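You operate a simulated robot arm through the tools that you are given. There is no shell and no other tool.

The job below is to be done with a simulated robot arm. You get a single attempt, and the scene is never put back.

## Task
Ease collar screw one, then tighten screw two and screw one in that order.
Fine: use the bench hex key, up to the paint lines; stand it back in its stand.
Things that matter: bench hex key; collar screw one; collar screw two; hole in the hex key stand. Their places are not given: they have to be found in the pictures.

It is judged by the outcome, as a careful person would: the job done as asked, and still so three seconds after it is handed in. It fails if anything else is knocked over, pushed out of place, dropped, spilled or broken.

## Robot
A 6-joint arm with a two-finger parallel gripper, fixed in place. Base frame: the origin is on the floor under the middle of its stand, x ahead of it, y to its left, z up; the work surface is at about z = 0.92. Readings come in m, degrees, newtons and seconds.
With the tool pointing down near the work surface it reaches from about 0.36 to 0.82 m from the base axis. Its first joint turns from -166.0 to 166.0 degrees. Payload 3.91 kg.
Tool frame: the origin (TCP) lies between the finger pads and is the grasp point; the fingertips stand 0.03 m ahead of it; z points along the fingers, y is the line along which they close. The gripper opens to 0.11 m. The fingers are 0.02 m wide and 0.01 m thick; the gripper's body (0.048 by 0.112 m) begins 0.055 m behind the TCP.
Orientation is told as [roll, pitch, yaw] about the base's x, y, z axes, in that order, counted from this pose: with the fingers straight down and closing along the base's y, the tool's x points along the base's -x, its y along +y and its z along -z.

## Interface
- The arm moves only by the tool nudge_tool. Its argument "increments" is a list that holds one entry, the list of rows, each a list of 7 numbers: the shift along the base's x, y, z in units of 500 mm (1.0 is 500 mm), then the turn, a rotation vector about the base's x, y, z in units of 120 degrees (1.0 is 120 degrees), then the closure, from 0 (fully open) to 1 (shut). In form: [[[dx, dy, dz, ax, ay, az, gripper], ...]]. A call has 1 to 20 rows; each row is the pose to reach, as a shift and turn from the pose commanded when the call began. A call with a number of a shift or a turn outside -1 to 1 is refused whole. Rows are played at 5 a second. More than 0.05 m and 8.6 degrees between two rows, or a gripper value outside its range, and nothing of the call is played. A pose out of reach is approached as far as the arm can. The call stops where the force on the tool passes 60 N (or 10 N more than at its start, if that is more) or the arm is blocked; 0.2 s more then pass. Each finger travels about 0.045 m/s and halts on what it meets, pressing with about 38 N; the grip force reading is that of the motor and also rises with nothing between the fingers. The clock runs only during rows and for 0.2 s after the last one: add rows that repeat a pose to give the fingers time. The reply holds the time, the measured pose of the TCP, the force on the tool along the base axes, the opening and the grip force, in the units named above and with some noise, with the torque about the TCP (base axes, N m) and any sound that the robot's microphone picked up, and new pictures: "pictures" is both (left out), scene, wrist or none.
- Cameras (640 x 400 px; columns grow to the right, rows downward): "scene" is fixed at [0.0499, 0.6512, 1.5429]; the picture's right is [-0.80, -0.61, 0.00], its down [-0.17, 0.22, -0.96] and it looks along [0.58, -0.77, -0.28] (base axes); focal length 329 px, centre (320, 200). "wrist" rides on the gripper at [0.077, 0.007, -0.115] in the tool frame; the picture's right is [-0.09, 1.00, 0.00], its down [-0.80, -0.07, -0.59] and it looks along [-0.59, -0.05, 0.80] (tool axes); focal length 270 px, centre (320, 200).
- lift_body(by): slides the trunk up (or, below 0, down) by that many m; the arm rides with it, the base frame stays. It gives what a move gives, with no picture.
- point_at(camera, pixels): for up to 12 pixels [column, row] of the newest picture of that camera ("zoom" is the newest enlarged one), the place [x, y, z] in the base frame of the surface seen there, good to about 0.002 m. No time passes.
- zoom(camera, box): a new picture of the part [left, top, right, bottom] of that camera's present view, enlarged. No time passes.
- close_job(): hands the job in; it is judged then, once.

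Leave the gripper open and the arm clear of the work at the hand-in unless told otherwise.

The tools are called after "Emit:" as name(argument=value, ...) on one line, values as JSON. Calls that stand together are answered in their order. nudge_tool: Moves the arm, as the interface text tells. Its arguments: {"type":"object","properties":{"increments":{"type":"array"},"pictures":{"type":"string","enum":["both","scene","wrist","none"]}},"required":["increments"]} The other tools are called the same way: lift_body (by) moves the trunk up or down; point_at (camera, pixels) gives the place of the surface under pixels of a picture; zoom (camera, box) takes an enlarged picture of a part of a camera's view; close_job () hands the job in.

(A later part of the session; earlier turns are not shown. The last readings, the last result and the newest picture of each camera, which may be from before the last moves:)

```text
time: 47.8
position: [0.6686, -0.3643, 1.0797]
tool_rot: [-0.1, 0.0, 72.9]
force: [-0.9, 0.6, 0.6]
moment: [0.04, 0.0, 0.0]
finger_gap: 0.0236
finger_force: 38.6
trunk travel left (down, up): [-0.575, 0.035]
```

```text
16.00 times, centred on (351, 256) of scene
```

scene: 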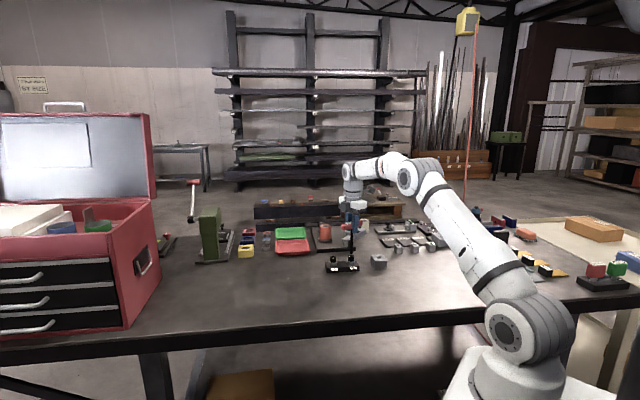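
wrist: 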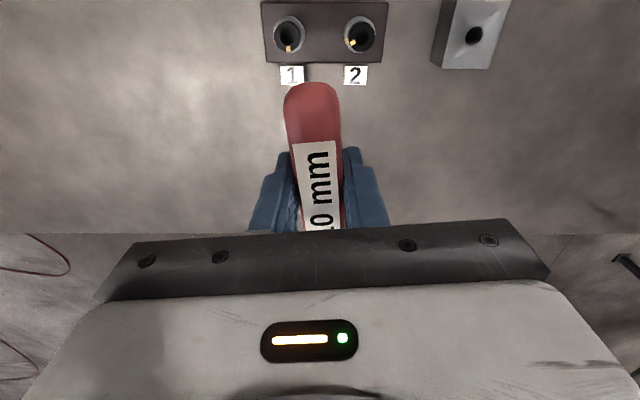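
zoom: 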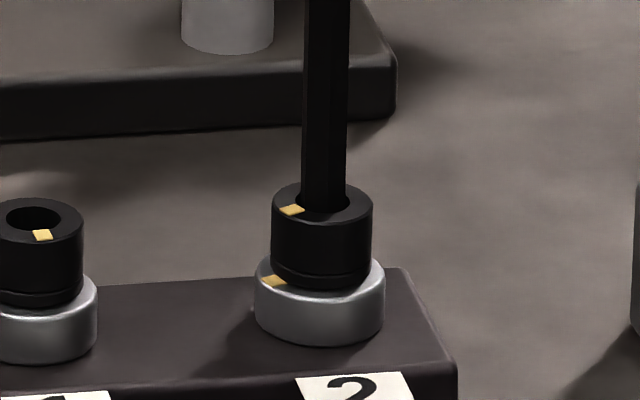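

Seated cleanly at yaw 72.9°. I'll turn clockwise 23° to yaw 50°, where it should be loaded again, and read torque and mark.

Emit:
nudge_tool(increments=[[[0, 0, 0, 0, 0, -0.042, 1.0], [0, 0, 0, 0, 0, -0.083, 1.0], [0, 0, 0, 0, 0, -0.117, 1.0], [0, 0, 0, 0, 0, -0.142, 1.0], [0, 0, 0, 0, 0, -0.167, 1.0], [0, 0, 0, 0, 0, -0.19, 1.0], [0, 0, 0, 0, 0, -0.19, 1.0]]], pictures="none")

Emit:
zoom(camera="scene", box=[342, 246, 360, 266])

Emit:
zoom(camera="wrist", box=[220, 60, 420, 240])

```text
time: 49.4
position: [0.6666, -0.3651, 1.0806]
tool_rot: [0.0, 0.0, 50.0]
force: [-2.5, 0.2, -0.4]
moment: [0.22, -0.11, 0.61]
finger_gap: 0.0238
finger_force: 37.8
trunk travel left (down, up): [-0.575, 0.035]
```

```text
16.00 times, centred on (351, 256) of scene
```

zoom: 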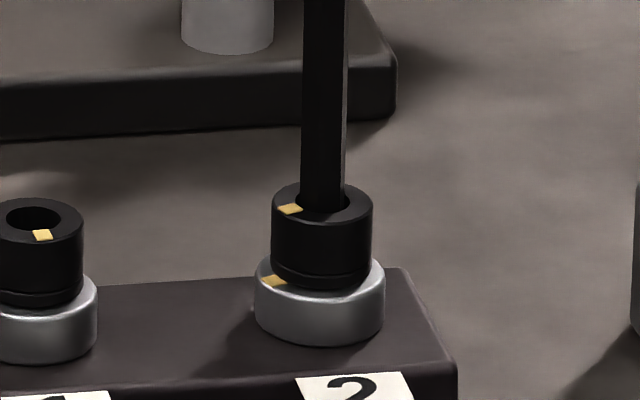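

```text
2.22 times, centred on (320, 150) of wrist
```

zoom: 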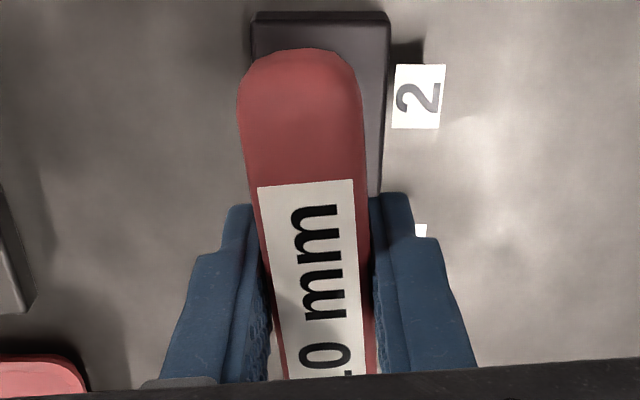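

Torque is 0.61 N m, the mark is at about (290,209.5), and the grip is fine. I'll turn 4° more.

Emit:
nudge_tool(increments=[[[0, 0, 0, 0, 0, -0.017, 1.0], [0, 0, 0, 0, 0, -0.033, 1.0], [0, 0, 0, 0, 0, -0.033, 1.0], [0, 0, 0, 0, 0, -0.033, 1.0]]], pictures="none")

Emit:
zoom(camera="scene", box=[342, 246, 360, 266])

Emit:
point_at(camera="zoom", pixels=[[289, 209], [289, 208], [290, 209], [289, 209], [288, 209], [289, 210], [289, 209], [289, 208], [290, 209], [289, 209], [288, 209], [289, 210]])

```text
time: 50.4
position: [0.6692, -0.3646, 1.0801]
tool_rot: [0.0, 0.0, 46.3]
force: [-7.3, 1.2, -1.2]
moment: [0.21, 0.17, 0.71]
finger_gap: 0.0236
finger_force: 38.0
trunk travel left (down, up): [-0.575, 0.035]
```

```text
16.00 times, centred on (351, 256) of scene
```

zoom: 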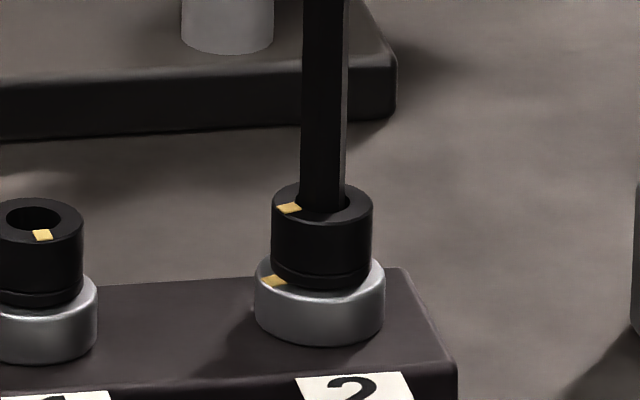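

```text
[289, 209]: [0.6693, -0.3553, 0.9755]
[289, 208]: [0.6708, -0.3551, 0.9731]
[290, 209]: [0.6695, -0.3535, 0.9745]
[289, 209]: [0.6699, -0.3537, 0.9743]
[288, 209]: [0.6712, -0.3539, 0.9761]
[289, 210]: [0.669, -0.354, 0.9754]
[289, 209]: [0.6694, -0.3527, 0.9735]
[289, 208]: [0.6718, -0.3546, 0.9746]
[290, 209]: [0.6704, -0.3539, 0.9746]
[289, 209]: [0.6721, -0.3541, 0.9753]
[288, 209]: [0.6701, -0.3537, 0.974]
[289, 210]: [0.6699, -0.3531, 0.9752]
```

The mark is now at about 69°, with torque 0.71 N m. I'll check the handle angle in the grip before the last few degrees.

Emit:
zoom(camera="wrist", box=[220, 60, 420, 240])

```text
2.22 times, centred on (320, 150) of wrist
```

zoom: 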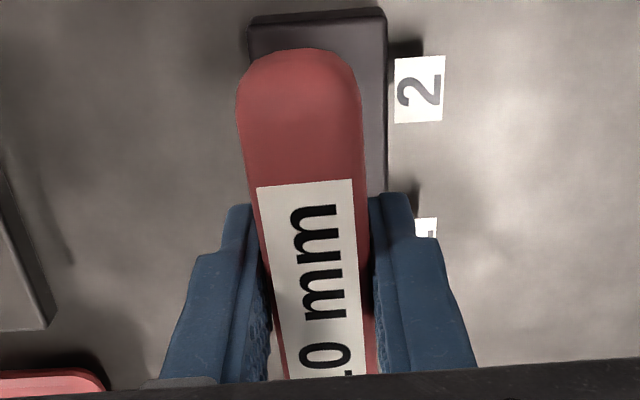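

The grip still holds. I'll turn 3.5° more.

Emit:
nudge_tool(increments=[[[0, 0, 0, 0, 0, -0.015, 1.0], [0, 0, 0, 0, 0, -0.029, 1.0], [0, 0, 0, 0, 0, -0.029, 1.0], [0, 0, 0, 0, 0, -0.029, 1.0]]], pictures="none")

Emit:
zoom(camera="scene", box=[342, 246, 360, 266])

Emit:
point_at(camera="zoom", pixels=[[288, 208], [288, 208], [288, 208], [288, 208], [288, 208], [288, 208], [288, 208], [288, 208], [273, 281], [273, 281], [273, 281], [273, 281]])

```text
time: 51.4
position: [0.6679, -0.3642, 1.0808]
tool_rot: [0.0, 0.1, 42.8]
force: [-4.4, -1.2, -3.3]
moment: [0.06, 0.01, 0.8]
finger_gap: 0.0237
finger_force: 37.7
trunk travel left (down, up): [-0.575, 0.035]
```

```text
16.00 times, centred on (351, 256) of scene
```

zoom: 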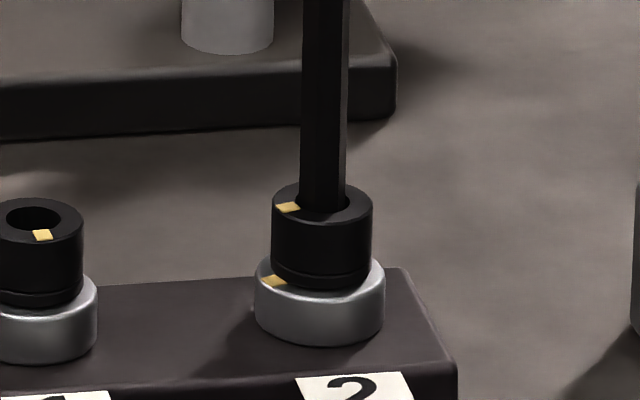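

```text
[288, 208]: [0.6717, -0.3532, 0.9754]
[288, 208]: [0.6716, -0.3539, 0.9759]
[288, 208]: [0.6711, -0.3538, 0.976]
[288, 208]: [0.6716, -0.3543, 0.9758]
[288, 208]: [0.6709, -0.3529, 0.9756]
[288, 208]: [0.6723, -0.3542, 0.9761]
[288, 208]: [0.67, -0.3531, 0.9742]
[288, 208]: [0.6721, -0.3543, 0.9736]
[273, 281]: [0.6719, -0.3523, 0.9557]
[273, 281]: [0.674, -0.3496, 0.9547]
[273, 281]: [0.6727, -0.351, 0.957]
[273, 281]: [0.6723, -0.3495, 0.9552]
```

The head mark averages about 64–65° and the ring mark about 65°, so they are in line, with torque 0.80 N m. I'll unload by turning back 20° within the play and lift out.

Emit:
nudge_tool(increments=[[[0, 0, 0, 0, 0, 0.06, 1.0], [0, 0, 0, 0, 0, 0.12, 1.0], [0, 0, 0, 0, 0, 0.167, 1.0], [0, 0, 0, 0, 0, 0.167, 1.0], [0, 0, 0.01, 0, 0, 0.167, 1.0], [0, 0, 0.03, 0, 0, 0.167, 1.0], [0, 0, 0.06, 0, 0, 0.167, 1.0], [0, 0, 0.09, 0, 0, 0.167, 1.0], [0, 0, 0.12, 0, 0, 0.167, 1.0], [0, 0, 0.16, 0, 0, 0.167, 1.0], [0, 0, 0.16, 0, 0, 0.167, 1.0]]], pictures="none")

Emit:
zoom(camera="scene", box=[342, 246, 360, 266])

```text
time: 53.8
position: [0.667, -0.3639, 1.1613]
tool_rot: [0.0, 0.0, 62.8]
force: [-0.7, -0.8, -1.7]
moment: [0.03, 0.01, 0.01]
finger_gap: 0.0233
finger_force: 38.2
trunk travel left (down, up): [-0.575, 0.035]
```

```text
16.00 times, centred on (351, 256) of scene
```

zoom: 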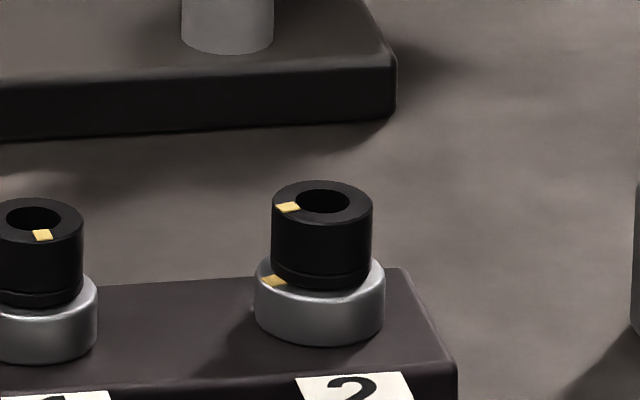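

Screw two's mark held at (288,207.5). I'll go to the top-view pose again to verify it accurately.

Emit:
nudge_tool(increments=[[[-0.001, 0.012, 0, 0, 0, 0.065, 1.0], [-0.003, 0.025, 0, 0, 0, 0.13, 1.0], [-0.004, 0.037, 0, 0, 0, 0.195, 1.0], [-0.005, 0.05, 0, 0, 0, 0.26, 1.0], [-0.006, 0.062, 0, 0, 0, 0.325, 1.0], [-0.008, 0.074, 0, 0, 0, 0.39, 1.0], [-0.009, 0.087, 0, 0, 0, 0.455, 1.0], [-0.01, 0.099, 0, 0, 0, 0.52, 1.0], [-0.012, 0.111, 0, 0, 0, 0.585, 1.0], [-0.013, 0.124, 0, 0, 0, 0.645, 1.0], [-0.013, 0.124, 0, 0, 0, 0.645, 1.0], [-0.013, 0.124, 0, 0, 0, 0.645, 1.0]]], pictures="wrist")

Emit:
zoom(camera="wrist", box=[270, 16, 310, 56])

Emit:
zoom(camera="wrist", box=[340, 18, 380, 58])

```text
time: 56.4
position: [0.662, -0.3012, 1.16]
tool_rot: [0.0, 0.0, 140.1]
force: [0.2, -0.4, -0.5]
moment: [0.02, 0.03, -0.02]
finger_gap: 0.0233
finger_force: 37.3
trunk travel left (down, up): [-0.575, 0.035]
```

wrist: 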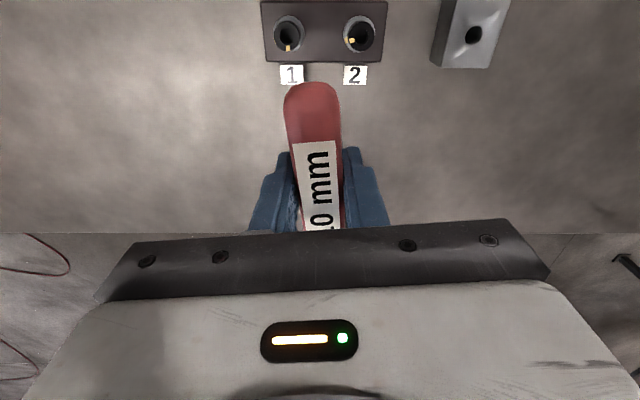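

```text
10.00 times, centred on (290, 36) of wrist
```

zoom: 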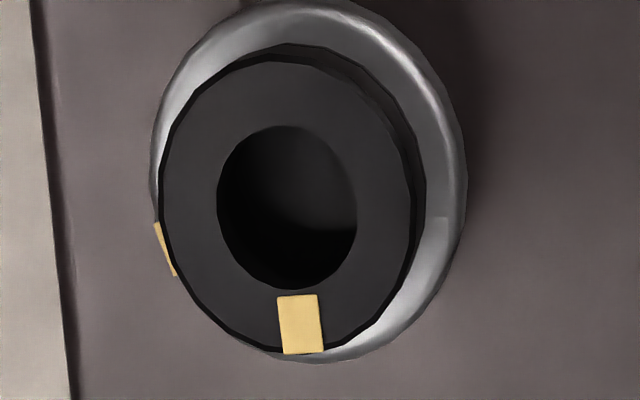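

```text
10.00 times, centred on (360, 38) of wrist
```

zoom: 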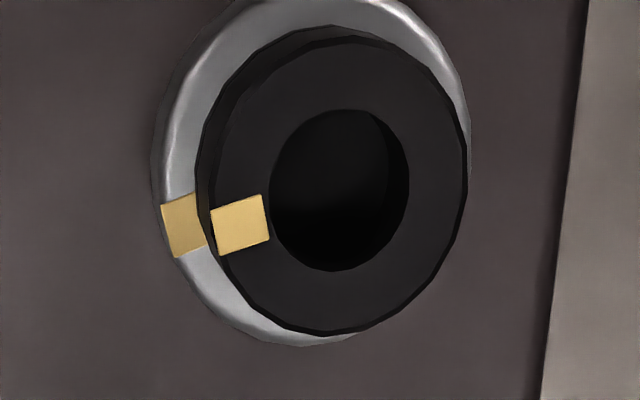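

Top view of screw two: its head mark is at about 62° and its ring mark at about 65°, so they line up to within about 3°, well inside the stripe's width of about 22°. Screw two is done. Screw one's mark is at about 139°, so I'll carry the key over screw one at the current yaw of 140° and lower to just above it.

Emit:
nudge_tool(increments=[[[0.04, -0.008, 0, 0, 0, 0, 1.0], [0.08, -0.016, 0, 0, 0, 0, 1.0], [0.1144, -0.0236, 0, 0, 0, -0.008, 1.0], [0.1144, -0.0236, -0.05, 0, 0, -0.008, 1.0], [0.1144, -0.0236, -0.11, 0, 0, -0.008, 1.0], [0.1144, -0.0236, -0.11, 0, 0, -0.008, 1.0], [0.1144, -0.0236, -0.11, 0, 0, -0.008, 1.0]]], pictures="scene")

Emit:
zoom(camera="scene", box=[328, 248, 342, 266])

```text
time: 58.0
position: [0.7209, -0.3146, 1.1048]
tool_rot: [0.0, 0.0, 139.3]
force: [-0.4, 0.2, -1.9]
moment: [-0.02, 0.03, 0.01]
finger_gap: 0.0232
finger_force: 38.5
trunk travel left (down, up): [-0.575, 0.035]
```

scene: 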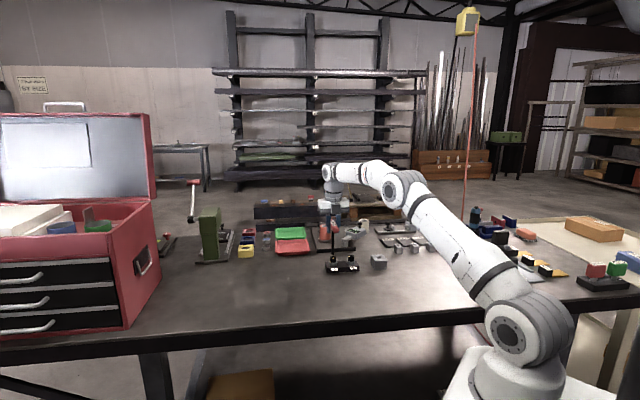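

```text
16.00 times, centred on (335, 257) of scene
```

zoom: 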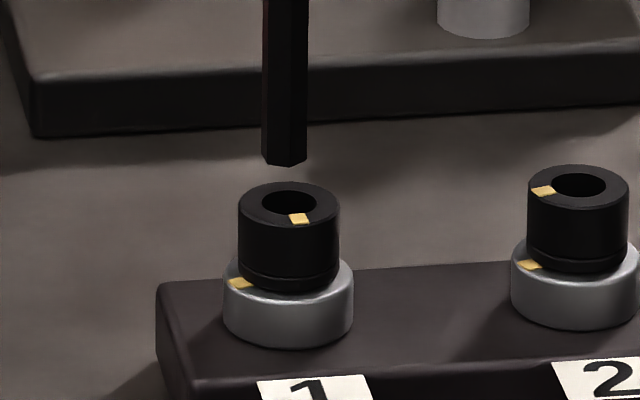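

The tip, at column 284.5, is about 1.1 mm left of the socket at 289. I'll check depth too.

Emit:
point_at(camera="zoom", pixels=[[284, 40], [284, 60], [284, 80], [284, 100], [284, 120], [284, 140], [284, 50], [284, 70], [284, 90], [284, 110], [284, 130], [284, 150]])

```text
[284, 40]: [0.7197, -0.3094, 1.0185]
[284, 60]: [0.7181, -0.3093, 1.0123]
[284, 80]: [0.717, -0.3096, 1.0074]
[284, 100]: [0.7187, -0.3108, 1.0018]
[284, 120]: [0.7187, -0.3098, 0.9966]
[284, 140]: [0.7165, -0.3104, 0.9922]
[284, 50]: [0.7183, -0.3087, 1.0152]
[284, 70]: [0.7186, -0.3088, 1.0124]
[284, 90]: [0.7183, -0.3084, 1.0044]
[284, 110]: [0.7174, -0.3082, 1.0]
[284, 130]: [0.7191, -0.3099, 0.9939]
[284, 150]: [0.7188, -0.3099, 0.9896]
```

The averaged shaft position says it is about 1.5–2 mm too far in +x. I'll shift -1.5 mm in x and -0.3 mm in y, then lower in small steps to the mouth of the socket.

Emit:
nudge_tool(increments=[[[-0.003, -0.0006, -0.012, 0, 0, 0, 1.0], [-0.003, -0.0006, -0.02, 0, 0, 0, 1.0], [-0.003, -0.0006, -0.024, 0, 0, 0, 1.0], [-0.003, -0.0006, -0.028, 0, 0, 0, 1.0], [-0.003, -0.0006, -0.032, 0, 0, 0, 1.0], [-0.003, -0.0006, -0.032, 0, 0, 0, 1.0]]], pictures="none")

Emit:
zoom(camera="scene", box=[328, 248, 342, 266])

```text
time: 59.4
position: [0.7181, -0.3134, 1.0911]
tool_rot: [-0.1, 0.0, 139.2]
force: [-0.1, -0.1, -1.9]
moment: [-0.01, 0.01, -0.04]
finger_gap: 0.0236
finger_force: 37.9
trunk travel left (down, up): [-0.575, 0.035]
```

```text
16.00 times, centred on (335, 257) of scene
```

zoom: 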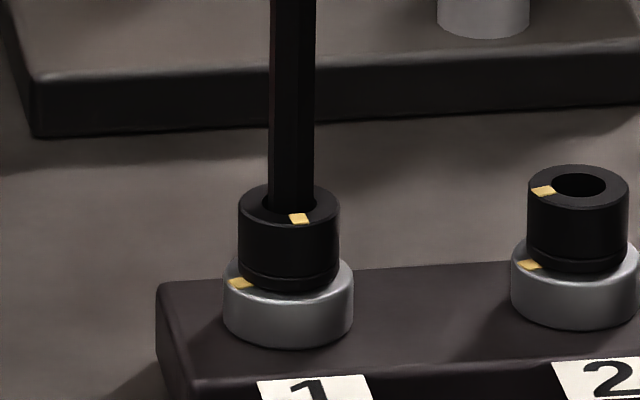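

The tip is in the mouth with no force. I'll lower another 9 mm to seat it.

Emit:
nudge_tool(increments=[[[0, 0, -0.004, 0, 0, 0, 1.0], [0, 0, -0.008, 0, 0, 0, 1.0], [0, 0, -0.012, 0, 0, 0, 1.0], [0, 0, -0.016, 0, 0, 0, 1.0], [0, 0, -0.018, 0, 0, 0, 1.0], [0, 0, -0.018, 0, 0, 0, 1.0]]], pictures="none")

Emit:
zoom(camera="scene", box=[328, 248, 342, 266])

```text
time: 60.8
position: [0.7183, -0.3134, 1.0804]
tool_rot: [0.0, 0.1, 139.2]
force: [0.0, 0.2, 3.4]
moment: [-0.07, -0.03, -0.01]
finger_gap: 0.0235
finger_force: 38.5
trunk travel left (down, up): [-0.575, 0.035]
```

```text
16.00 times, centred on (335, 257) of scene
```

zoom: 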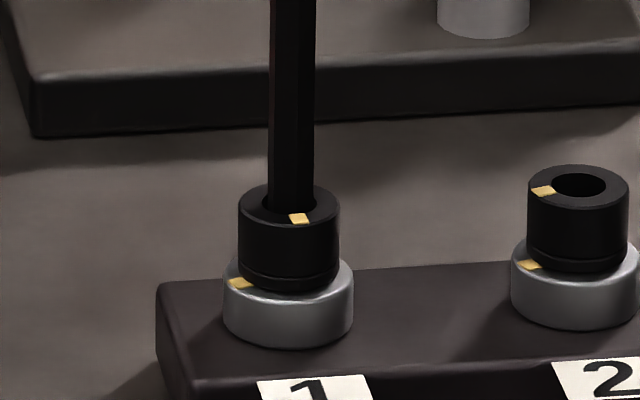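

Seated and lightly touching the bottom. I'll raise 1 mm and turn clockwise 40° in 5° steps, then check.

Emit:
nudge_tool(increments=[[[0, 0, 0.002, 0, 0, -0.042, 1.0], [0, 0, 0.002, 0, 0, -0.083, 1.0], [0, 0, 0.002, 0, 0, -0.125, 1.0], [0, 0, 0.002, 0, 0, -0.167, 1.0], [0, 0, 0.002, 0, 0, -0.208, 1.0], [0, 0, 0.002, 0, 0, -0.25, 1.0], [0, 0, 0.002, 0, 0, -0.292, 1.0], [0, 0, 0.002, 0, 0, -0.333, 1.0], [0, 0, 0.002, 0, 0, -0.333, 1.0]]], pictures="none")

Emit:
zoom(camera="scene", box=[328, 248, 342, 266])

```text
time: 62.8
position: [0.7177, -0.3137, 1.0823]
tool_rot: [-0.1, 0.0, 99.2]
force: [0.7, 4.2, -2.8]
moment: [0.41, -0.04, -0.01]
finger_gap: 0.0236
finger_force: 38.1
trunk travel left (down, up): [-0.575, 0.035]
```

```text
16.00 times, centred on (335, 257) of scene
```

zoom: 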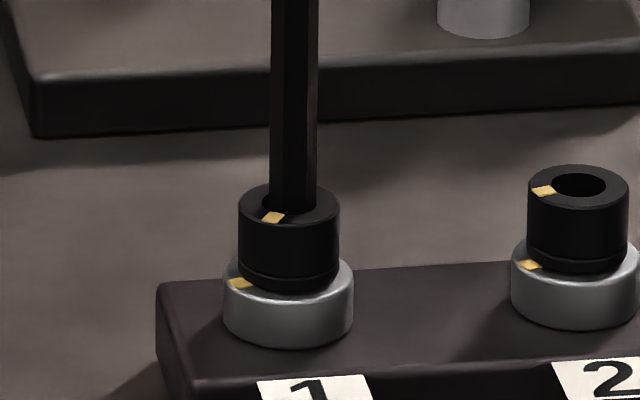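

The mark has moved to (273,217), about 100°, with no torque yet. About 35° remain. I'll turn 16° more.

Emit:
nudge_tool(increments=[[[0, 0, 0, 0, 0, -0.033, 1.0], [0, 0, 0, 0, 0, -0.067, 1.0], [0, 0, 0, 0, 0, -0.1, 1.0], [0, 0, 0, 0, 0, -0.133, 1.0], [0, 0, 0, 0, 0, -0.133, 1.0]]], pictures="none")

Emit:
zoom(camera="scene", box=[328, 248, 342, 266])

```text
time: 64.0
position: [0.718, -0.3128, 1.0808]
tool_rot: [0.0, 0.0, 83.2]
force: [1.1, 6.2, -1.8]
moment: [0.76, -0.12, 0.11]
finger_gap: 0.0234
finger_force: 38.3
trunk travel left (down, up): [-0.575, 0.035]
```

```text
16.00 times, centred on (335, 257) of scene
```

zoom: 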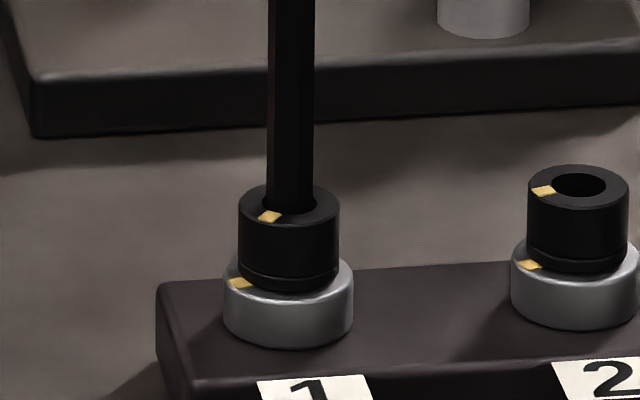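

The mark is at (270,216), about 94°, with torque 0.11 N m. There's a +6 N side force in y, so I'll ease +0.7 mm in y and turn another 14°.

Emit:
nudge_tool(increments=[[[0, 0.0014, 0, 0, 0, -0.033, 1.0], [0, 0.0014, 0, 0, 0, -0.067, 1.0], [0, 0.0014, 0, 0, 0, -0.1, 1.0], [0, 0.0014, 0, 0, 0, -0.117, 1.0], [0, 0.0014, 0, 0, 0, -0.117, 1.0]]], pictures="none")

Emit:
zoom(camera="scene", box=[328, 248, 342, 266])

```text
time: 65.2
position: [0.7181, -0.3127, 1.082]
tool_rot: [0.0, -0.1, 69.2]
force: [2.7, 1.3, -3.0]
moment: [0.32, -0.17, 0.32]
finger_gap: 0.0236
finger_force: 38.2
trunk travel left (down, up): [-0.575, 0.035]
```

```text
16.00 times, centred on (335, 257) of scene
```

zoom: 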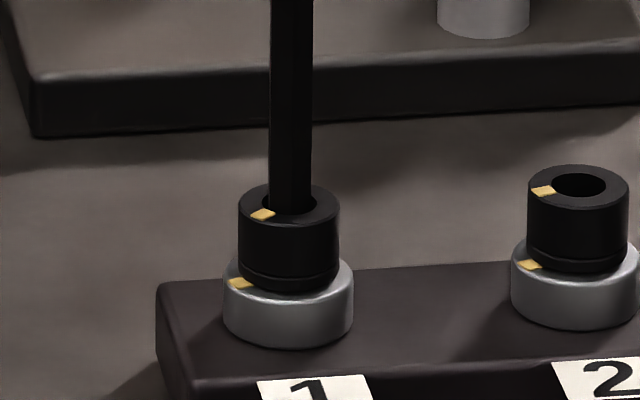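

The mark is at about 82°, with torque 0.32 N m and about 16° to go. I'll turn 9° more.

Emit:
nudge_tool(increments=[[[0, 0, 0, 0, 0, -0.025, 1.0], [0, 0, 0, 0, 0, -0.05, 1.0], [0, 0, 0, 0, 0, -0.075, 1.0], [0, 0, 0, 0, 0, -0.075, 1.0]]], pictures="none")

Emit:
zoom(camera="scene", box=[328, 248, 342, 266])

Emit:
point_at(camera="zoom", pixels=[[258, 212], [258, 212], [258, 212], [258, 212], [258, 212], [258, 212], [239, 283], [239, 283], [239, 283], [239, 283], [239, 283], [239, 283]])

```text
time: 66.2
position: [0.7189, -0.3132, 1.0823]
tool_rot: [0.1, 0.0, 60.2]
force: [3.7, 0.8, 0.5]
moment: [0.27, -0.3, 0.5]
finger_gap: 0.0235
finger_force: 38.0
trunk travel left (down, up): [-0.575, 0.035]
```

```text
16.00 times, centred on (335, 257) of scene
```

zoom: 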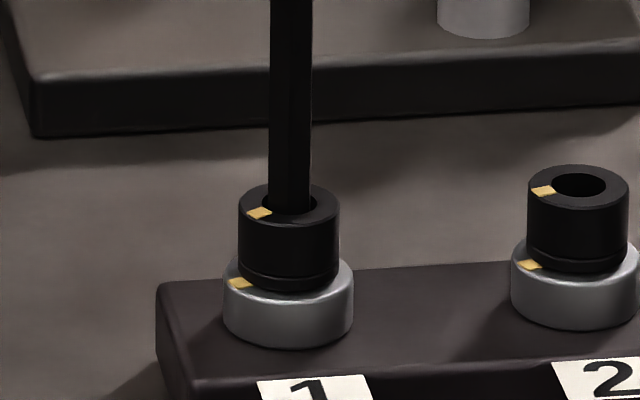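

```text
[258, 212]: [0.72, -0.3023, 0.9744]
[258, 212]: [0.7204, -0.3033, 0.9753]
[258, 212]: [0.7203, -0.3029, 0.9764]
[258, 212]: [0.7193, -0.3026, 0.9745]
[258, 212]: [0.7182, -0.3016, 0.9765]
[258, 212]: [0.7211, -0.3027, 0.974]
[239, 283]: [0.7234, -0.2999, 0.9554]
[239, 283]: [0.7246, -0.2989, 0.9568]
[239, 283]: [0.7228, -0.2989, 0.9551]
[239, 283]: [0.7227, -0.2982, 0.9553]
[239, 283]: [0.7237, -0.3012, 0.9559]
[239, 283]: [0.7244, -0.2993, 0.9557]
```

The mark is at about 74–78°, with torque 0.50 N m and about 9–10° to go. I'll turn 6° more.

Emit:
nudge_tool(increments=[[[0, 0, 0, 0, 0, -0.025, 1.0], [0, 0, 0, 0, 0, -0.05, 1.0], [0, 0, 0, 0, 0, -0.05, 1.0], [0, 0, 0, 0, 0, -0.05, 1.0]]], pictures="none")

Emit:
zoom(camera="scene", box=[328, 248, 342, 266])

Emit:
point_at(camera="zoom", pixels=[[256, 211], [257, 211], [257, 212], [256, 211], [257, 211], [257, 212], [256, 211], [257, 211], [257, 212], [256, 211], [257, 211], [257, 212]])

```text
time: 67.2
position: [0.7189, -0.3132, 1.0822]
tool_rot: [0.0, 0.0, 54.3]
force: [5.3, -0.1, 2.0]
moment: [0.24, -0.39, 0.55]
finger_gap: 0.0236
finger_force: 37.5
trunk travel left (down, up): [-0.575, 0.035]
```

```text
16.00 times, centred on (335, 257) of scene
```

zoom: 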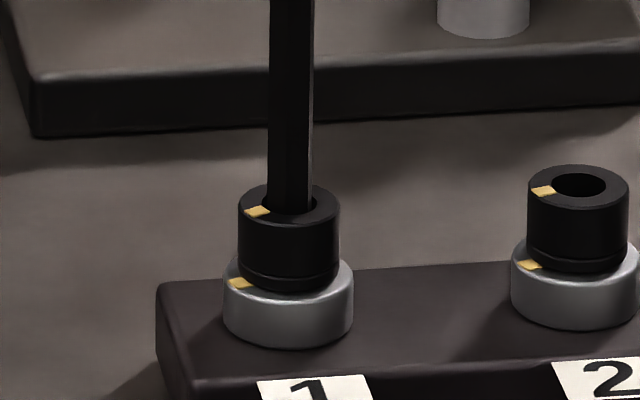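

```text
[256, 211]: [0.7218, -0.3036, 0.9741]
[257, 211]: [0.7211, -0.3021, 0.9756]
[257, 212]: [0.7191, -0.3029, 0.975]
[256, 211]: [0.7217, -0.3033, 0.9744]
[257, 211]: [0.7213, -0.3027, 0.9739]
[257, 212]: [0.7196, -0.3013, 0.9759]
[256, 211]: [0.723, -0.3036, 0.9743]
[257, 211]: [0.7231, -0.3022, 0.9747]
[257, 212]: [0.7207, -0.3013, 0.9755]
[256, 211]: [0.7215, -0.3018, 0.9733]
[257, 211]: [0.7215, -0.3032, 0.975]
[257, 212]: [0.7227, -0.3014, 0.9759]
```

The mark is at about 70–72° and the target is about 65.5°. I'll turn 4° more and check again.

Emit:
nudge_tool(increments=[[[0, 0, 0, 0, 0, -0.017, 1.0], [0, 0, 0, 0, 0, -0.033, 1.0], [0, 0, 0, 0, 0, -0.033, 1.0], [0, 0, 0, 0, 0, -0.033, 1.0]]], pictures="none")

Emit:
zoom(camera="scene", box=[328, 248, 342, 266])

Emit:
point_at(camera="zoom", pixels=[[256, 211], [256, 210], [256, 211], [256, 210], [256, 211], [256, 210], [256, 211], [256, 210], [256, 211], [256, 210], [256, 211], [256, 210]])

```text
time: 68.2
position: [0.717, -0.3146, 1.082]
tool_rot: [0.0, 0.0, 50.1]
force: [6.3, -1.2, 1.3]
moment: [-0.26, -0.24, 0.74]
finger_gap: 0.0234
finger_force: 37.6
trunk travel left (down, up): [-0.575, 0.035]
```

```text
16.00 times, centred on (335, 257) of scene
```

zoom: 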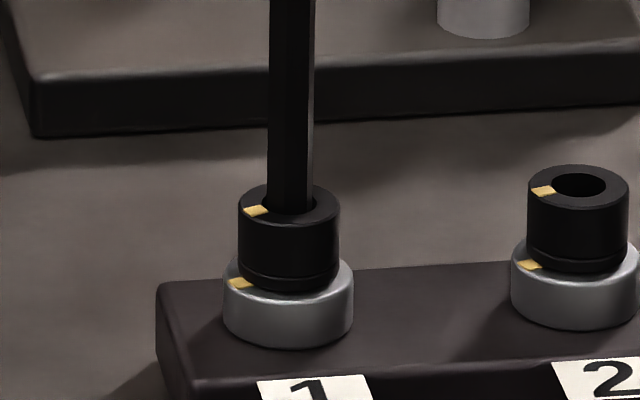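

```text
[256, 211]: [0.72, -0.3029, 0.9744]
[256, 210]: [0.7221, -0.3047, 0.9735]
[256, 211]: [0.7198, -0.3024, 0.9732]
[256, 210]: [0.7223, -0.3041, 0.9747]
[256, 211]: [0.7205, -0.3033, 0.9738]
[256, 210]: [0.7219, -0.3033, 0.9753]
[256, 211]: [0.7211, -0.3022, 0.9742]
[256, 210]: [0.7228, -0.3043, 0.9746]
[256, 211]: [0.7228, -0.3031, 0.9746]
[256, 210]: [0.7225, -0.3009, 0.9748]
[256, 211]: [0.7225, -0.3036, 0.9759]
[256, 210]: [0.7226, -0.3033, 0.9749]
```

The head mark and ring mark now agree to within about 2° by both methods, with torque 0.74 N m. I'll unload by turning back 20°, lift out, and check from above.

Emit:
nudge_tool(increments=[[[0, 0, 0, 0, 0, 0.06, 1.0], [0, 0, 0, 0, 0, 0.12, 1.0], [0, 0, 0, 0, 0, 0.167, 1.0], [0, 0, 0, 0, 0, 0.167, 1.0], [0, 0, 0.01, 0, 0, 0.167, 1.0], [0, 0, 0.03, 0, 0, 0.167, 1.0], [0, 0, 0.06, 0, 0, 0.167, 1.0], [0, 0, 0.09, 0, 0, 0.167, 1.0], [0, 0, 0.12, 0, 0, 0.167, 1.0], [0, 0, 0.158, 0, 0, 0.167, 1.0], [0, 0, 0.158, 0, 0, 0.167, 1.0]]], pictures="none")

Emit:
zoom(camera="scene", box=[328, 248, 342, 266])

```text
time: 70.6
position: [0.7179, -0.3143, 1.1595]
tool_rot: [0.0, 0.0, 70.3]
force: [0.1, 0.4, -1.0]
moment: [0.02, 0.01, 0.02]
finger_gap: 0.0238
finger_force: 37.5
trunk travel left (down, up): [-0.575, 0.035]
```

```text
16.00 times, centred on (335, 257) of scene
```

zoom: 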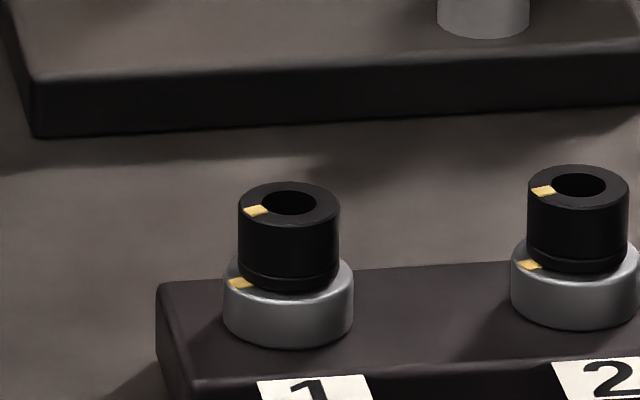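

Both marks hold. I'll move to a top-view pose shifted by the screw spacing, so screw one is seen in the same geometry that screw two was.

Emit:
nudge_tool(increments=[[[-0.001, 0.014, 0, 0, 0, 0.065, 1.0], [-0.002, 0.027, 0, 0, 0, 0.13, 1.0], [-0.003, 0.041, 0, 0, 0, 0.195, 1.0], [-0.004, 0.055, 0, 0, 0, 0.26, 1.0], [-0.005, 0.068, 0, 0, 0, 0.325, 1.0], [-0.006, 0.082, 0, 0, 0, 0.39, 1.0], [-0.007, 0.095, 0, 0, 0, 0.455, 1.0], [-0.008, 0.109, 0, 0, 0, 0.52, 1.0], [-0.0094, 0.1228, 0, 0, 0, 0.5825, 1.0], [-0.0094, 0.1228, 0, 0, 0, 0.5825, 1.0], [-0.0094, 0.1228, 0, 0, 0, 0.5825, 1.0]]], pictures="wrist")

Emit:
zoom(camera="wrist", box=[340, 18, 380, 58])

```text
time: 73.0
position: [0.7133, -0.2509, 1.1611]
tool_rot: [-0.1, 0.0, 140.3]
force: [0.6, 0.1, -0.3]
moment: [-0.01, -0.02, 0.0]
finger_gap: 0.0237
finger_force: 38.0
trunk travel left (down, up): [-0.575, 0.035]
```

wrist: 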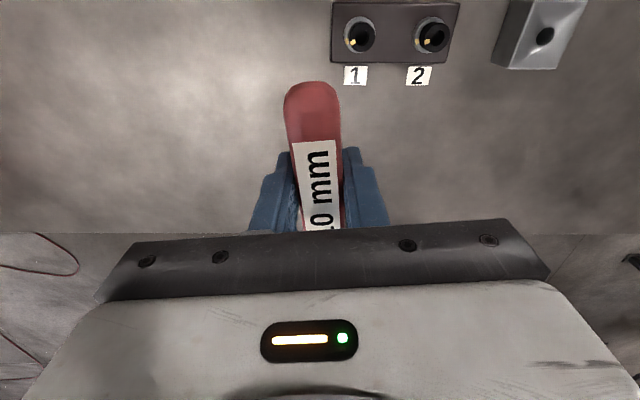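

```text
10.00 times, centred on (360, 38) of wrist
```

zoom: 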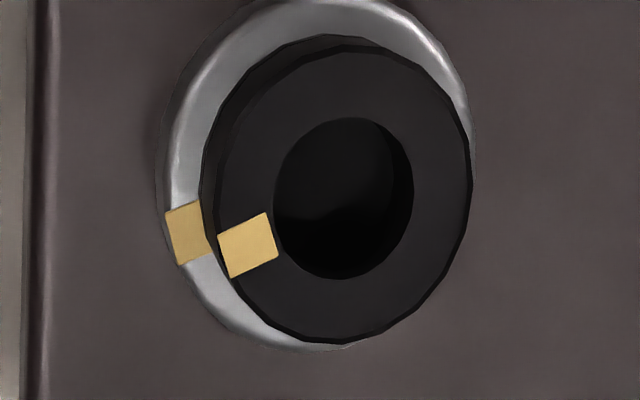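

Top view of screw one: its head mark is at about 68.8° and its ring mark at about 64.8°, so it is about 4° short. I'll go back in at yaw 69° for a small final turn.

Emit:
nudge_tool(increments=[[[0.001, -0.013, 0, 0, 0, -0.066, 1.0], [0.002, -0.027, 0, 0, 0, -0.132, 1.0], [0.004, -0.041, 0, 0, 0, -0.198, 1.0], [0.005, -0.055, 0, 0, 0, -0.264, 1.0], [0.006, -0.068, 0, 0, 0, -0.33, 1.0], [0.007, -0.082, 0, 0, 0, -0.396, 1.0], [0.009, -0.096, 0, 0, 0, -0.462, 1.0], [0.01, -0.109, 0, 0, 0, -0.528, 1.0], [0.011, -0.123, 0, 0, 0, -0.593, 1.0], [0.011, -0.123, -0.05, 0, 0, -0.593, 1.0], [0.011, -0.123, -0.11, 0, 0, -0.593, 1.0], [0.011, -0.123, -0.11, 0, 0, -0.593, 1.0], [0.011, -0.123, -0.11, 0, 0, -0.593, 1.0]]], pictures="none")

Emit:
zoom(camera="scene", box=[328, 248, 342, 266])

Emit:
point_at(camera="zoom", pixels=[[290, 40], [290, 60], [290, 80], [290, 100], [290, 120], [290, 140], [290, 50], [290, 70], [290, 90], [290, 110], [290, 130], [290, 150]])

```text
time: 75.8
position: [0.718, -0.3149, 1.1047]
tool_rot: [0.0, 0.0, 68.9]
force: [0.8, -0.2, -0.9]
moment: [0.01, 0.01, -0.03]
finger_gap: 0.0233
finger_force: 38.3
trunk travel left (down, up): [-0.575, 0.035]
```

```text
16.00 times, centred on (335, 257) of scene
```

zoom: 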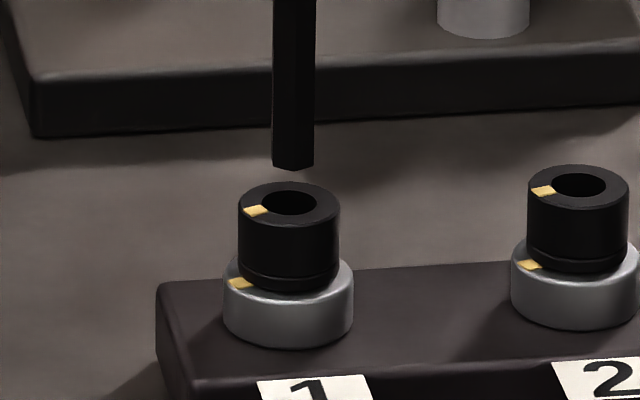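

```text
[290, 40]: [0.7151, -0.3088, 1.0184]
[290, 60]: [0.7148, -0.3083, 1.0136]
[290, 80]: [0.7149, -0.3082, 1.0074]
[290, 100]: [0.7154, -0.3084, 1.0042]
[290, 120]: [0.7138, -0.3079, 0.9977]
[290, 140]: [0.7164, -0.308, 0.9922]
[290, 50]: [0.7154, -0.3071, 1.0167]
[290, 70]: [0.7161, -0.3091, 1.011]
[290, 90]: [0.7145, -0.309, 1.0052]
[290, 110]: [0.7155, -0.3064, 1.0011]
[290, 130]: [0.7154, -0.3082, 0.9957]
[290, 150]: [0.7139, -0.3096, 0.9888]
```

The tip is about 1 mm off in +x terms, so I'll shift +0.9 mm in x and lower 24 mm in steps.

Emit:
nudge_tool(increments=[[[0.0018, -0.0004, -0.012, 0, 0, 0, 1.0], [0.0018, -0.0004, -0.02, 0, 0, 0, 1.0], [0.0018, -0.0004, -0.026, 0, 0, 0, 1.0], [0.0018, -0.0004, -0.032, 0, 0, 0, 1.0], [0.0018, -0.0004, -0.037, 0, 0, 0, 1.0], [0.0018, -0.0004, -0.042, 0, 0, 0, 1.0], [0.0018, -0.0004, -0.048, 0, 0, 0, 1.0], [0.0018, -0.0004, -0.048, 0, 0, 0, 1.0]]], pictures="none")

Emit:
zoom(camera="scene", box=[328, 248, 342, 266])

```text
time: 77.6
position: [0.7184, -0.3143, 1.0801]
tool_rot: [0.0, 0.0, 69.0]
force: [-1.4, -0.3, -0.4]
moment: [0.03, 0.1, 0.01]
finger_gap: 0.0235
finger_force: 38.0
trunk travel left (down, up): [-0.575, 0.035]
```

```text
16.00 times, centred on (335, 257) of scene
```

zoom: 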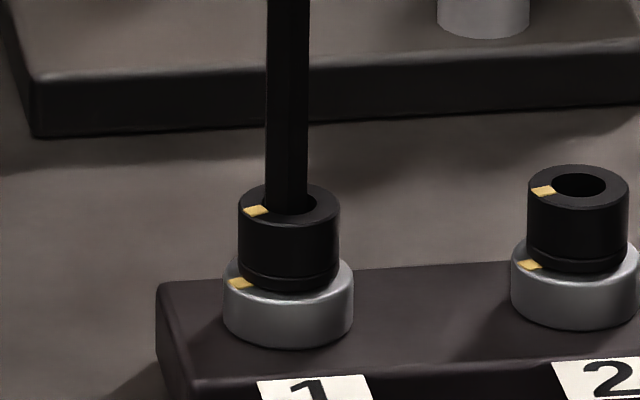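

Seated. I'll turn clockwise to about yaw 47° in small steps and measure.

Emit:
nudge_tool(increments=[[[0, 0, 0, 0, 0, -0.042, 1.0], [0, 0, 0, 0, 0, -0.083, 1.0], [0, 0, 0, 0, 0, -0.117, 1.0], [0, 0, 0, 0, 0, -0.142, 1.0], [0, 0, 0, 0, 0, -0.158, 1.0], [0, 0, 0, 0, 0, -0.171, 1.0], [0, 0, 0, 0, 0, -0.183, 1.0], [0, 0, 0, 0, 0, -0.183, 1.0]]], pictures="none")

Emit:
zoom(camera="scene", box=[328, 248, 342, 266])

Emit:
point_at(camera="zoom", pixels=[[256, 211], [256, 210], [256, 211], [256, 210], [256, 211], [256, 210], [256, 211], [256, 210], [255, 210], [255, 210], [255, 210], [255, 210]])

```text
time: 79.4
position: [0.7197, -0.3142, 1.0828]
tool_rot: [0.1, 0.0, 47.1]
force: [-7.3, -2.3, -5.7]
moment: [-0.59, 0.62, 0.66]
finger_gap: 0.0237
finger_force: 38.6
trunk travel left (down, up): [-0.575, 0.035]
```

```text
16.00 times, centred on (335, 257) of scene
```

zoom: 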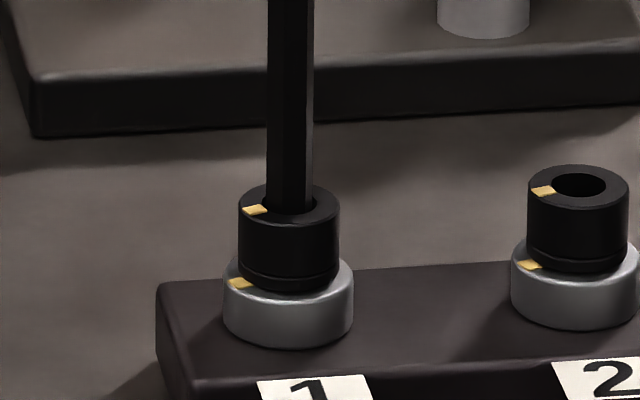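

```text
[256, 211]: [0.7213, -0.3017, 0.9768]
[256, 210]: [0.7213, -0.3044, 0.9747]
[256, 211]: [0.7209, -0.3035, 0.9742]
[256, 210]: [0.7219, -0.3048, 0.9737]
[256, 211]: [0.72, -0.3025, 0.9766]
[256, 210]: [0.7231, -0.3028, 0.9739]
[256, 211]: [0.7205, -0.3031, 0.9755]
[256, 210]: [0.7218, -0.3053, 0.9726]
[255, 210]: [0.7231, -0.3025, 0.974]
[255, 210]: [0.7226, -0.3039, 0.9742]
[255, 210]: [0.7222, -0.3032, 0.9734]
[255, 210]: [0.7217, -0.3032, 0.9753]
```

The mark moved to about (255,210), roughly 66°, which is within about 1–2° of the ring mark. That's close enough, so I'll stop here. I'll unload by turning back 20° and lift the key out.

Emit:
nudge_tool(increments=[[[0, 0, 0, 0, 0, 0.06, 1.0], [0, 0, 0, 0, 0, 0.12, 1.0], [0, 0, 0, 0, 0, 0.167, 1.0], [0, 0, 0, 0, 0, 0.167, 1.0], [0, 0, 0.01, 0, 0, 0.167, 1.0], [0, 0, 0.03, 0, 0, 0.167, 1.0], [0, 0, 0.06, 0, 0, 0.167, 1.0], [0, 0, 0.09, 0, 0, 0.167, 1.0], [0, 0, 0.12, 0, 0, 0.167, 1.0], [0, 0, 0.158, 0, 0, 0.167, 1.0], [0, 0, 0.158, 0, 0, 0.167, 1.0]]], pictures="none")

Emit:
zoom(camera="scene", box=[328, 248, 342, 266])

```text
time: 81.8
position: [0.7204, -0.3125, 1.1607]
tool_rot: [0.0, 0.0, 67.1]
force: [0.2, -0.3, -2.0]
moment: [0.03, 0.02, 0.0]
finger_gap: 0.0236
finger_force: 38.4
trunk travel left (down, up): [-0.575, 0.035]
```

```text
16.00 times, centred on (335, 257) of scene
```

zoom: 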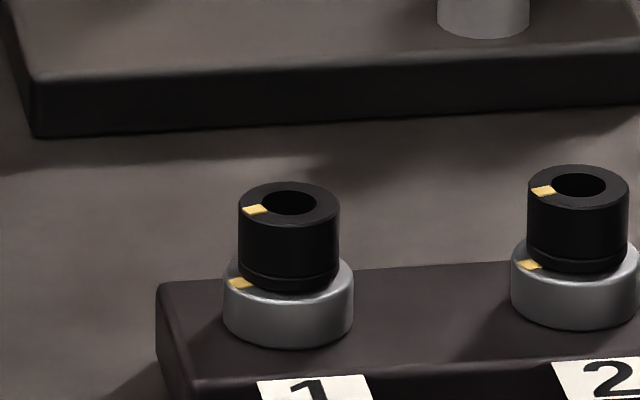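

I'll do one more top-view check of screw one.

Emit:
nudge_tool(increments=[[[-0.001, 0.012, 0, 0, 0, 0.061, 1.0], [-0.002, 0.025, 0, 0, 0, 0.122, 1.0], [-0.004, 0.037, 0, 0, 0, 0.183, 1.0], [-0.005, 0.05, 0, 0, 0, 0.244, 1.0], [-0.006, 0.062, 0, 0, 0, 0.305, 1.0], [-0.008, 0.074, 0, 0, 0, 0.366, 1.0], [-0.009, 0.087, 0, 0, 0, 0.427, 1.0], [-0.01, 0.099, 0, 0, 0, 0.488, 1.0], [-0.011, 0.111, 0, 0, 0, 0.549, 1.0], [-0.0128, 0.1234, 0, 0, 0, 0.609, 1.0], [-0.0128, 0.1234, 0, 0, 0, 0.609, 1.0], [-0.0128, 0.1234, 0, 0, 0, 0.609, 1.0]]], pictures="wrist")

Emit:
zoom(camera="wrist", box=[412, 18, 452, 58])

Emit:
zoom(camera="wrist", box=[340, 18, 380, 58])

```text
time: 84.4
position: [0.7122, -0.2516, 1.1597]
tool_rot: [0.0, 0.0, 140.1]
force: [-0.3, -0.7, -1.2]
moment: [0.03, -0.01, 0.0]
finger_gap: 0.0234
finger_force: 37.7
trunk travel left (down, up): [-0.575, 0.035]
```

wrist: 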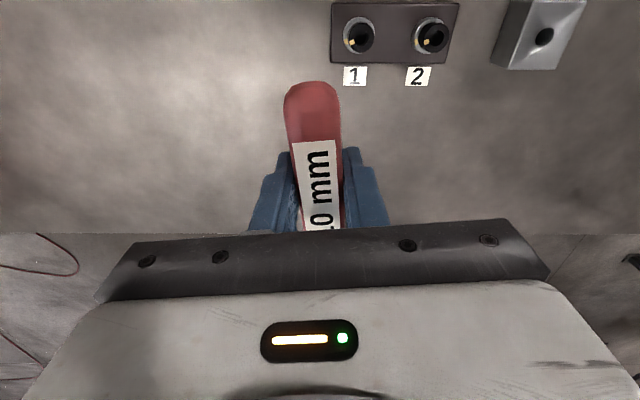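

```text
10.00 times, centred on (432, 38) of wrist
```

zoom: 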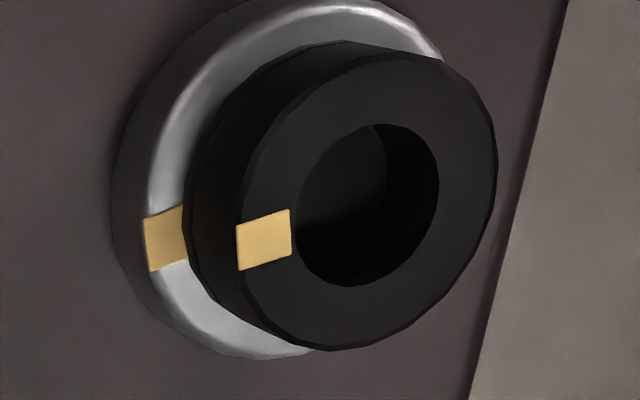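

```text
10.00 times, centred on (360, 38) of wrist
```

zoom: 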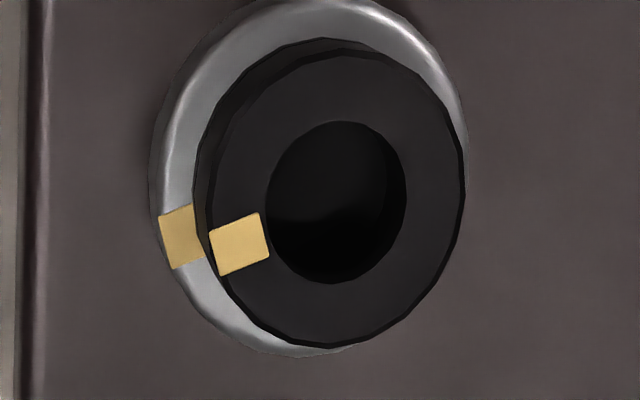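

Screw one: head mark at about 66.5°, ring mark at about 65.2°, so they are in line to within about 1°. Screw two also shows its marks in line. Now I'll carry the key back over its stand at the original spot (0.5857, -0.4436), turning back to yaw 44°, at this safe height.

Emit:
nudge_tool(increments=[[[-0.021, -0.032, 0, 0, 0, -0.067, 1.0], [-0.042, -0.064, 0, 0, 0, -0.133, 1.0], [-0.063, -0.096, 0, 0, 0, -0.2, 1.0], [-0.085, -0.128, 0, 0, 0, -0.267, 1.0], [-0.106, -0.16, 0, 0, 0, -0.333, 1.0], [-0.127, -0.192, 0, 0, 0, -0.4, 1.0], [-0.148, -0.224, 0, 0, 0, -0.467, 1.0], [-0.169, -0.255, 0, 0, 0, -0.533, 1.0], [-0.19, -0.287, 0, 0, 0, -0.6, 1.0], [-0.211, -0.319, 0, 0, 0, -0.667, 1.0], [-0.232, -0.351, 0, 0, 0, -0.733, 1.0], [-0.2536, -0.3832, 0, 0, 0, -0.8, 1.0], [-0.2536, -0.3832, -0.05, 0, 0, -0.8, 1.0], [-0.2536, -0.3832, -0.1, 0, 0, -0.8, 1.0], [-0.2536, -0.3832, -0.12, 0, 0, -0.8, 1.0], [-0.2536, -0.3832, -0.12, 0, 0, -0.8, 1.0], [-0.2536, -0.3832, -0.12, 0, 0, -0.8, 1.0]]], pictures="both")

Emit:
zoom(camera="scene", box=[368, 236, 392, 272])

```text
time: 88.0
position: [0.5847, -0.4438, 1.0994]
tool_rot: [0.0, 0.2, 44.2]
force: [-0.6, 0.9, -0.7]
moment: [0.0, 0.03, -0.04]
finger_gap: 0.0235
finger_force: 38.3
trunk travel left (down, up): [-0.575, 0.035]
```

scene: 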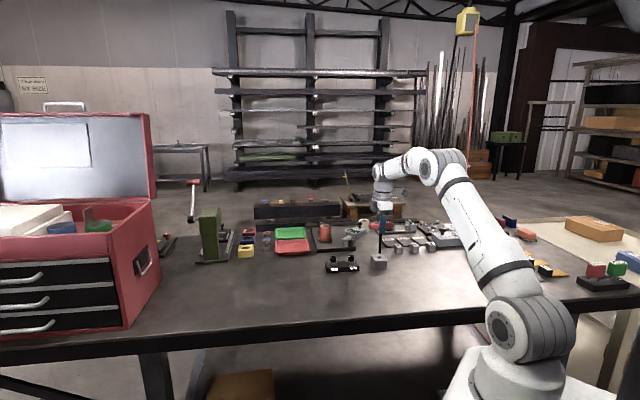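
wrist: 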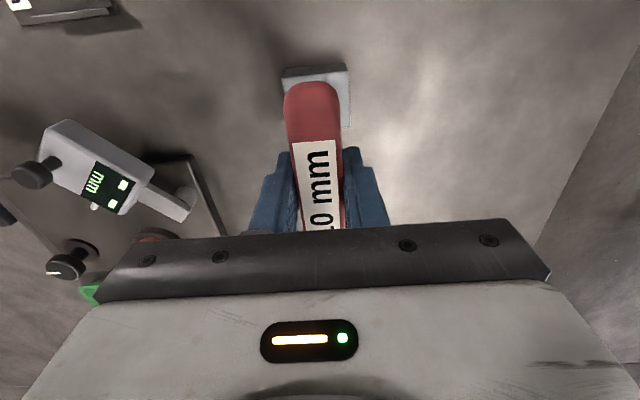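

```text
11.11 times, centred on (380, 254) of scene
```

zoom: 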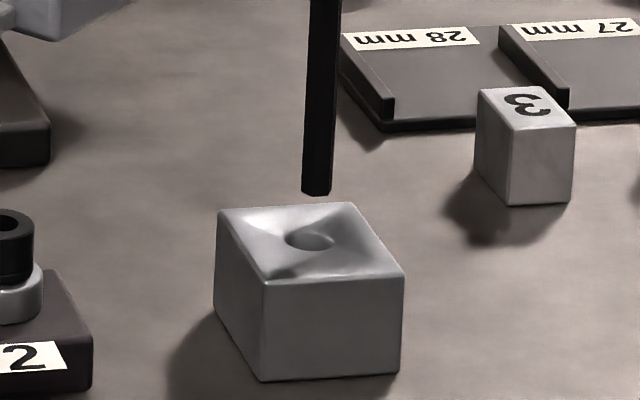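

The key hovers above the stand. The tip looks about 1–1.5 mm right of the hole. I'll measure the shaft and the hole's rim to correct both directions.

Emit:
point_at(camera="zoom", pixels=[[321, 40], [320, 70], [319, 100], [319, 130], [318, 160], [317, 180], [321, 55], [320, 85], [319, 115], [318, 145], [318, 170], [317, 185]])

Emit:
point_at(camera="zoom", pixels=[[220, 212], [352, 204], [402, 280], [266, 282], [222, 213], [351, 206], [400, 279], [267, 281], [280, 241], [338, 241], [309, 228], [309, 256]])

```text
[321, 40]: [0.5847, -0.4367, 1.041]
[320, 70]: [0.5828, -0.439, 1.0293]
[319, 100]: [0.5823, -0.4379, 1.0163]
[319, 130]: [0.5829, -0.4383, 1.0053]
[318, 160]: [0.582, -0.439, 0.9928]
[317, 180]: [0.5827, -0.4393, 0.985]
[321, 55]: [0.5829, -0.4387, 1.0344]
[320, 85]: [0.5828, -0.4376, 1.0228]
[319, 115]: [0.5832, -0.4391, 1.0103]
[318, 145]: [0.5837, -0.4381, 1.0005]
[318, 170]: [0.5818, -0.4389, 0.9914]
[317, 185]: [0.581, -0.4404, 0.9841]
```

```text
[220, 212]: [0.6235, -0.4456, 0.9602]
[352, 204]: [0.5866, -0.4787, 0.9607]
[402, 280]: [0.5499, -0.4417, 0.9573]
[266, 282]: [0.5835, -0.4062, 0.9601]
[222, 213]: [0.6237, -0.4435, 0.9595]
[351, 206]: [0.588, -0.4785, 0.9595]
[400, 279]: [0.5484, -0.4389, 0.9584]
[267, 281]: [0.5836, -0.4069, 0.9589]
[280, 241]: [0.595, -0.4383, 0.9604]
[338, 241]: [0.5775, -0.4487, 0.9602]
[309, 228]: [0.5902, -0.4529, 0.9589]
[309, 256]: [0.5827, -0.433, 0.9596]
```

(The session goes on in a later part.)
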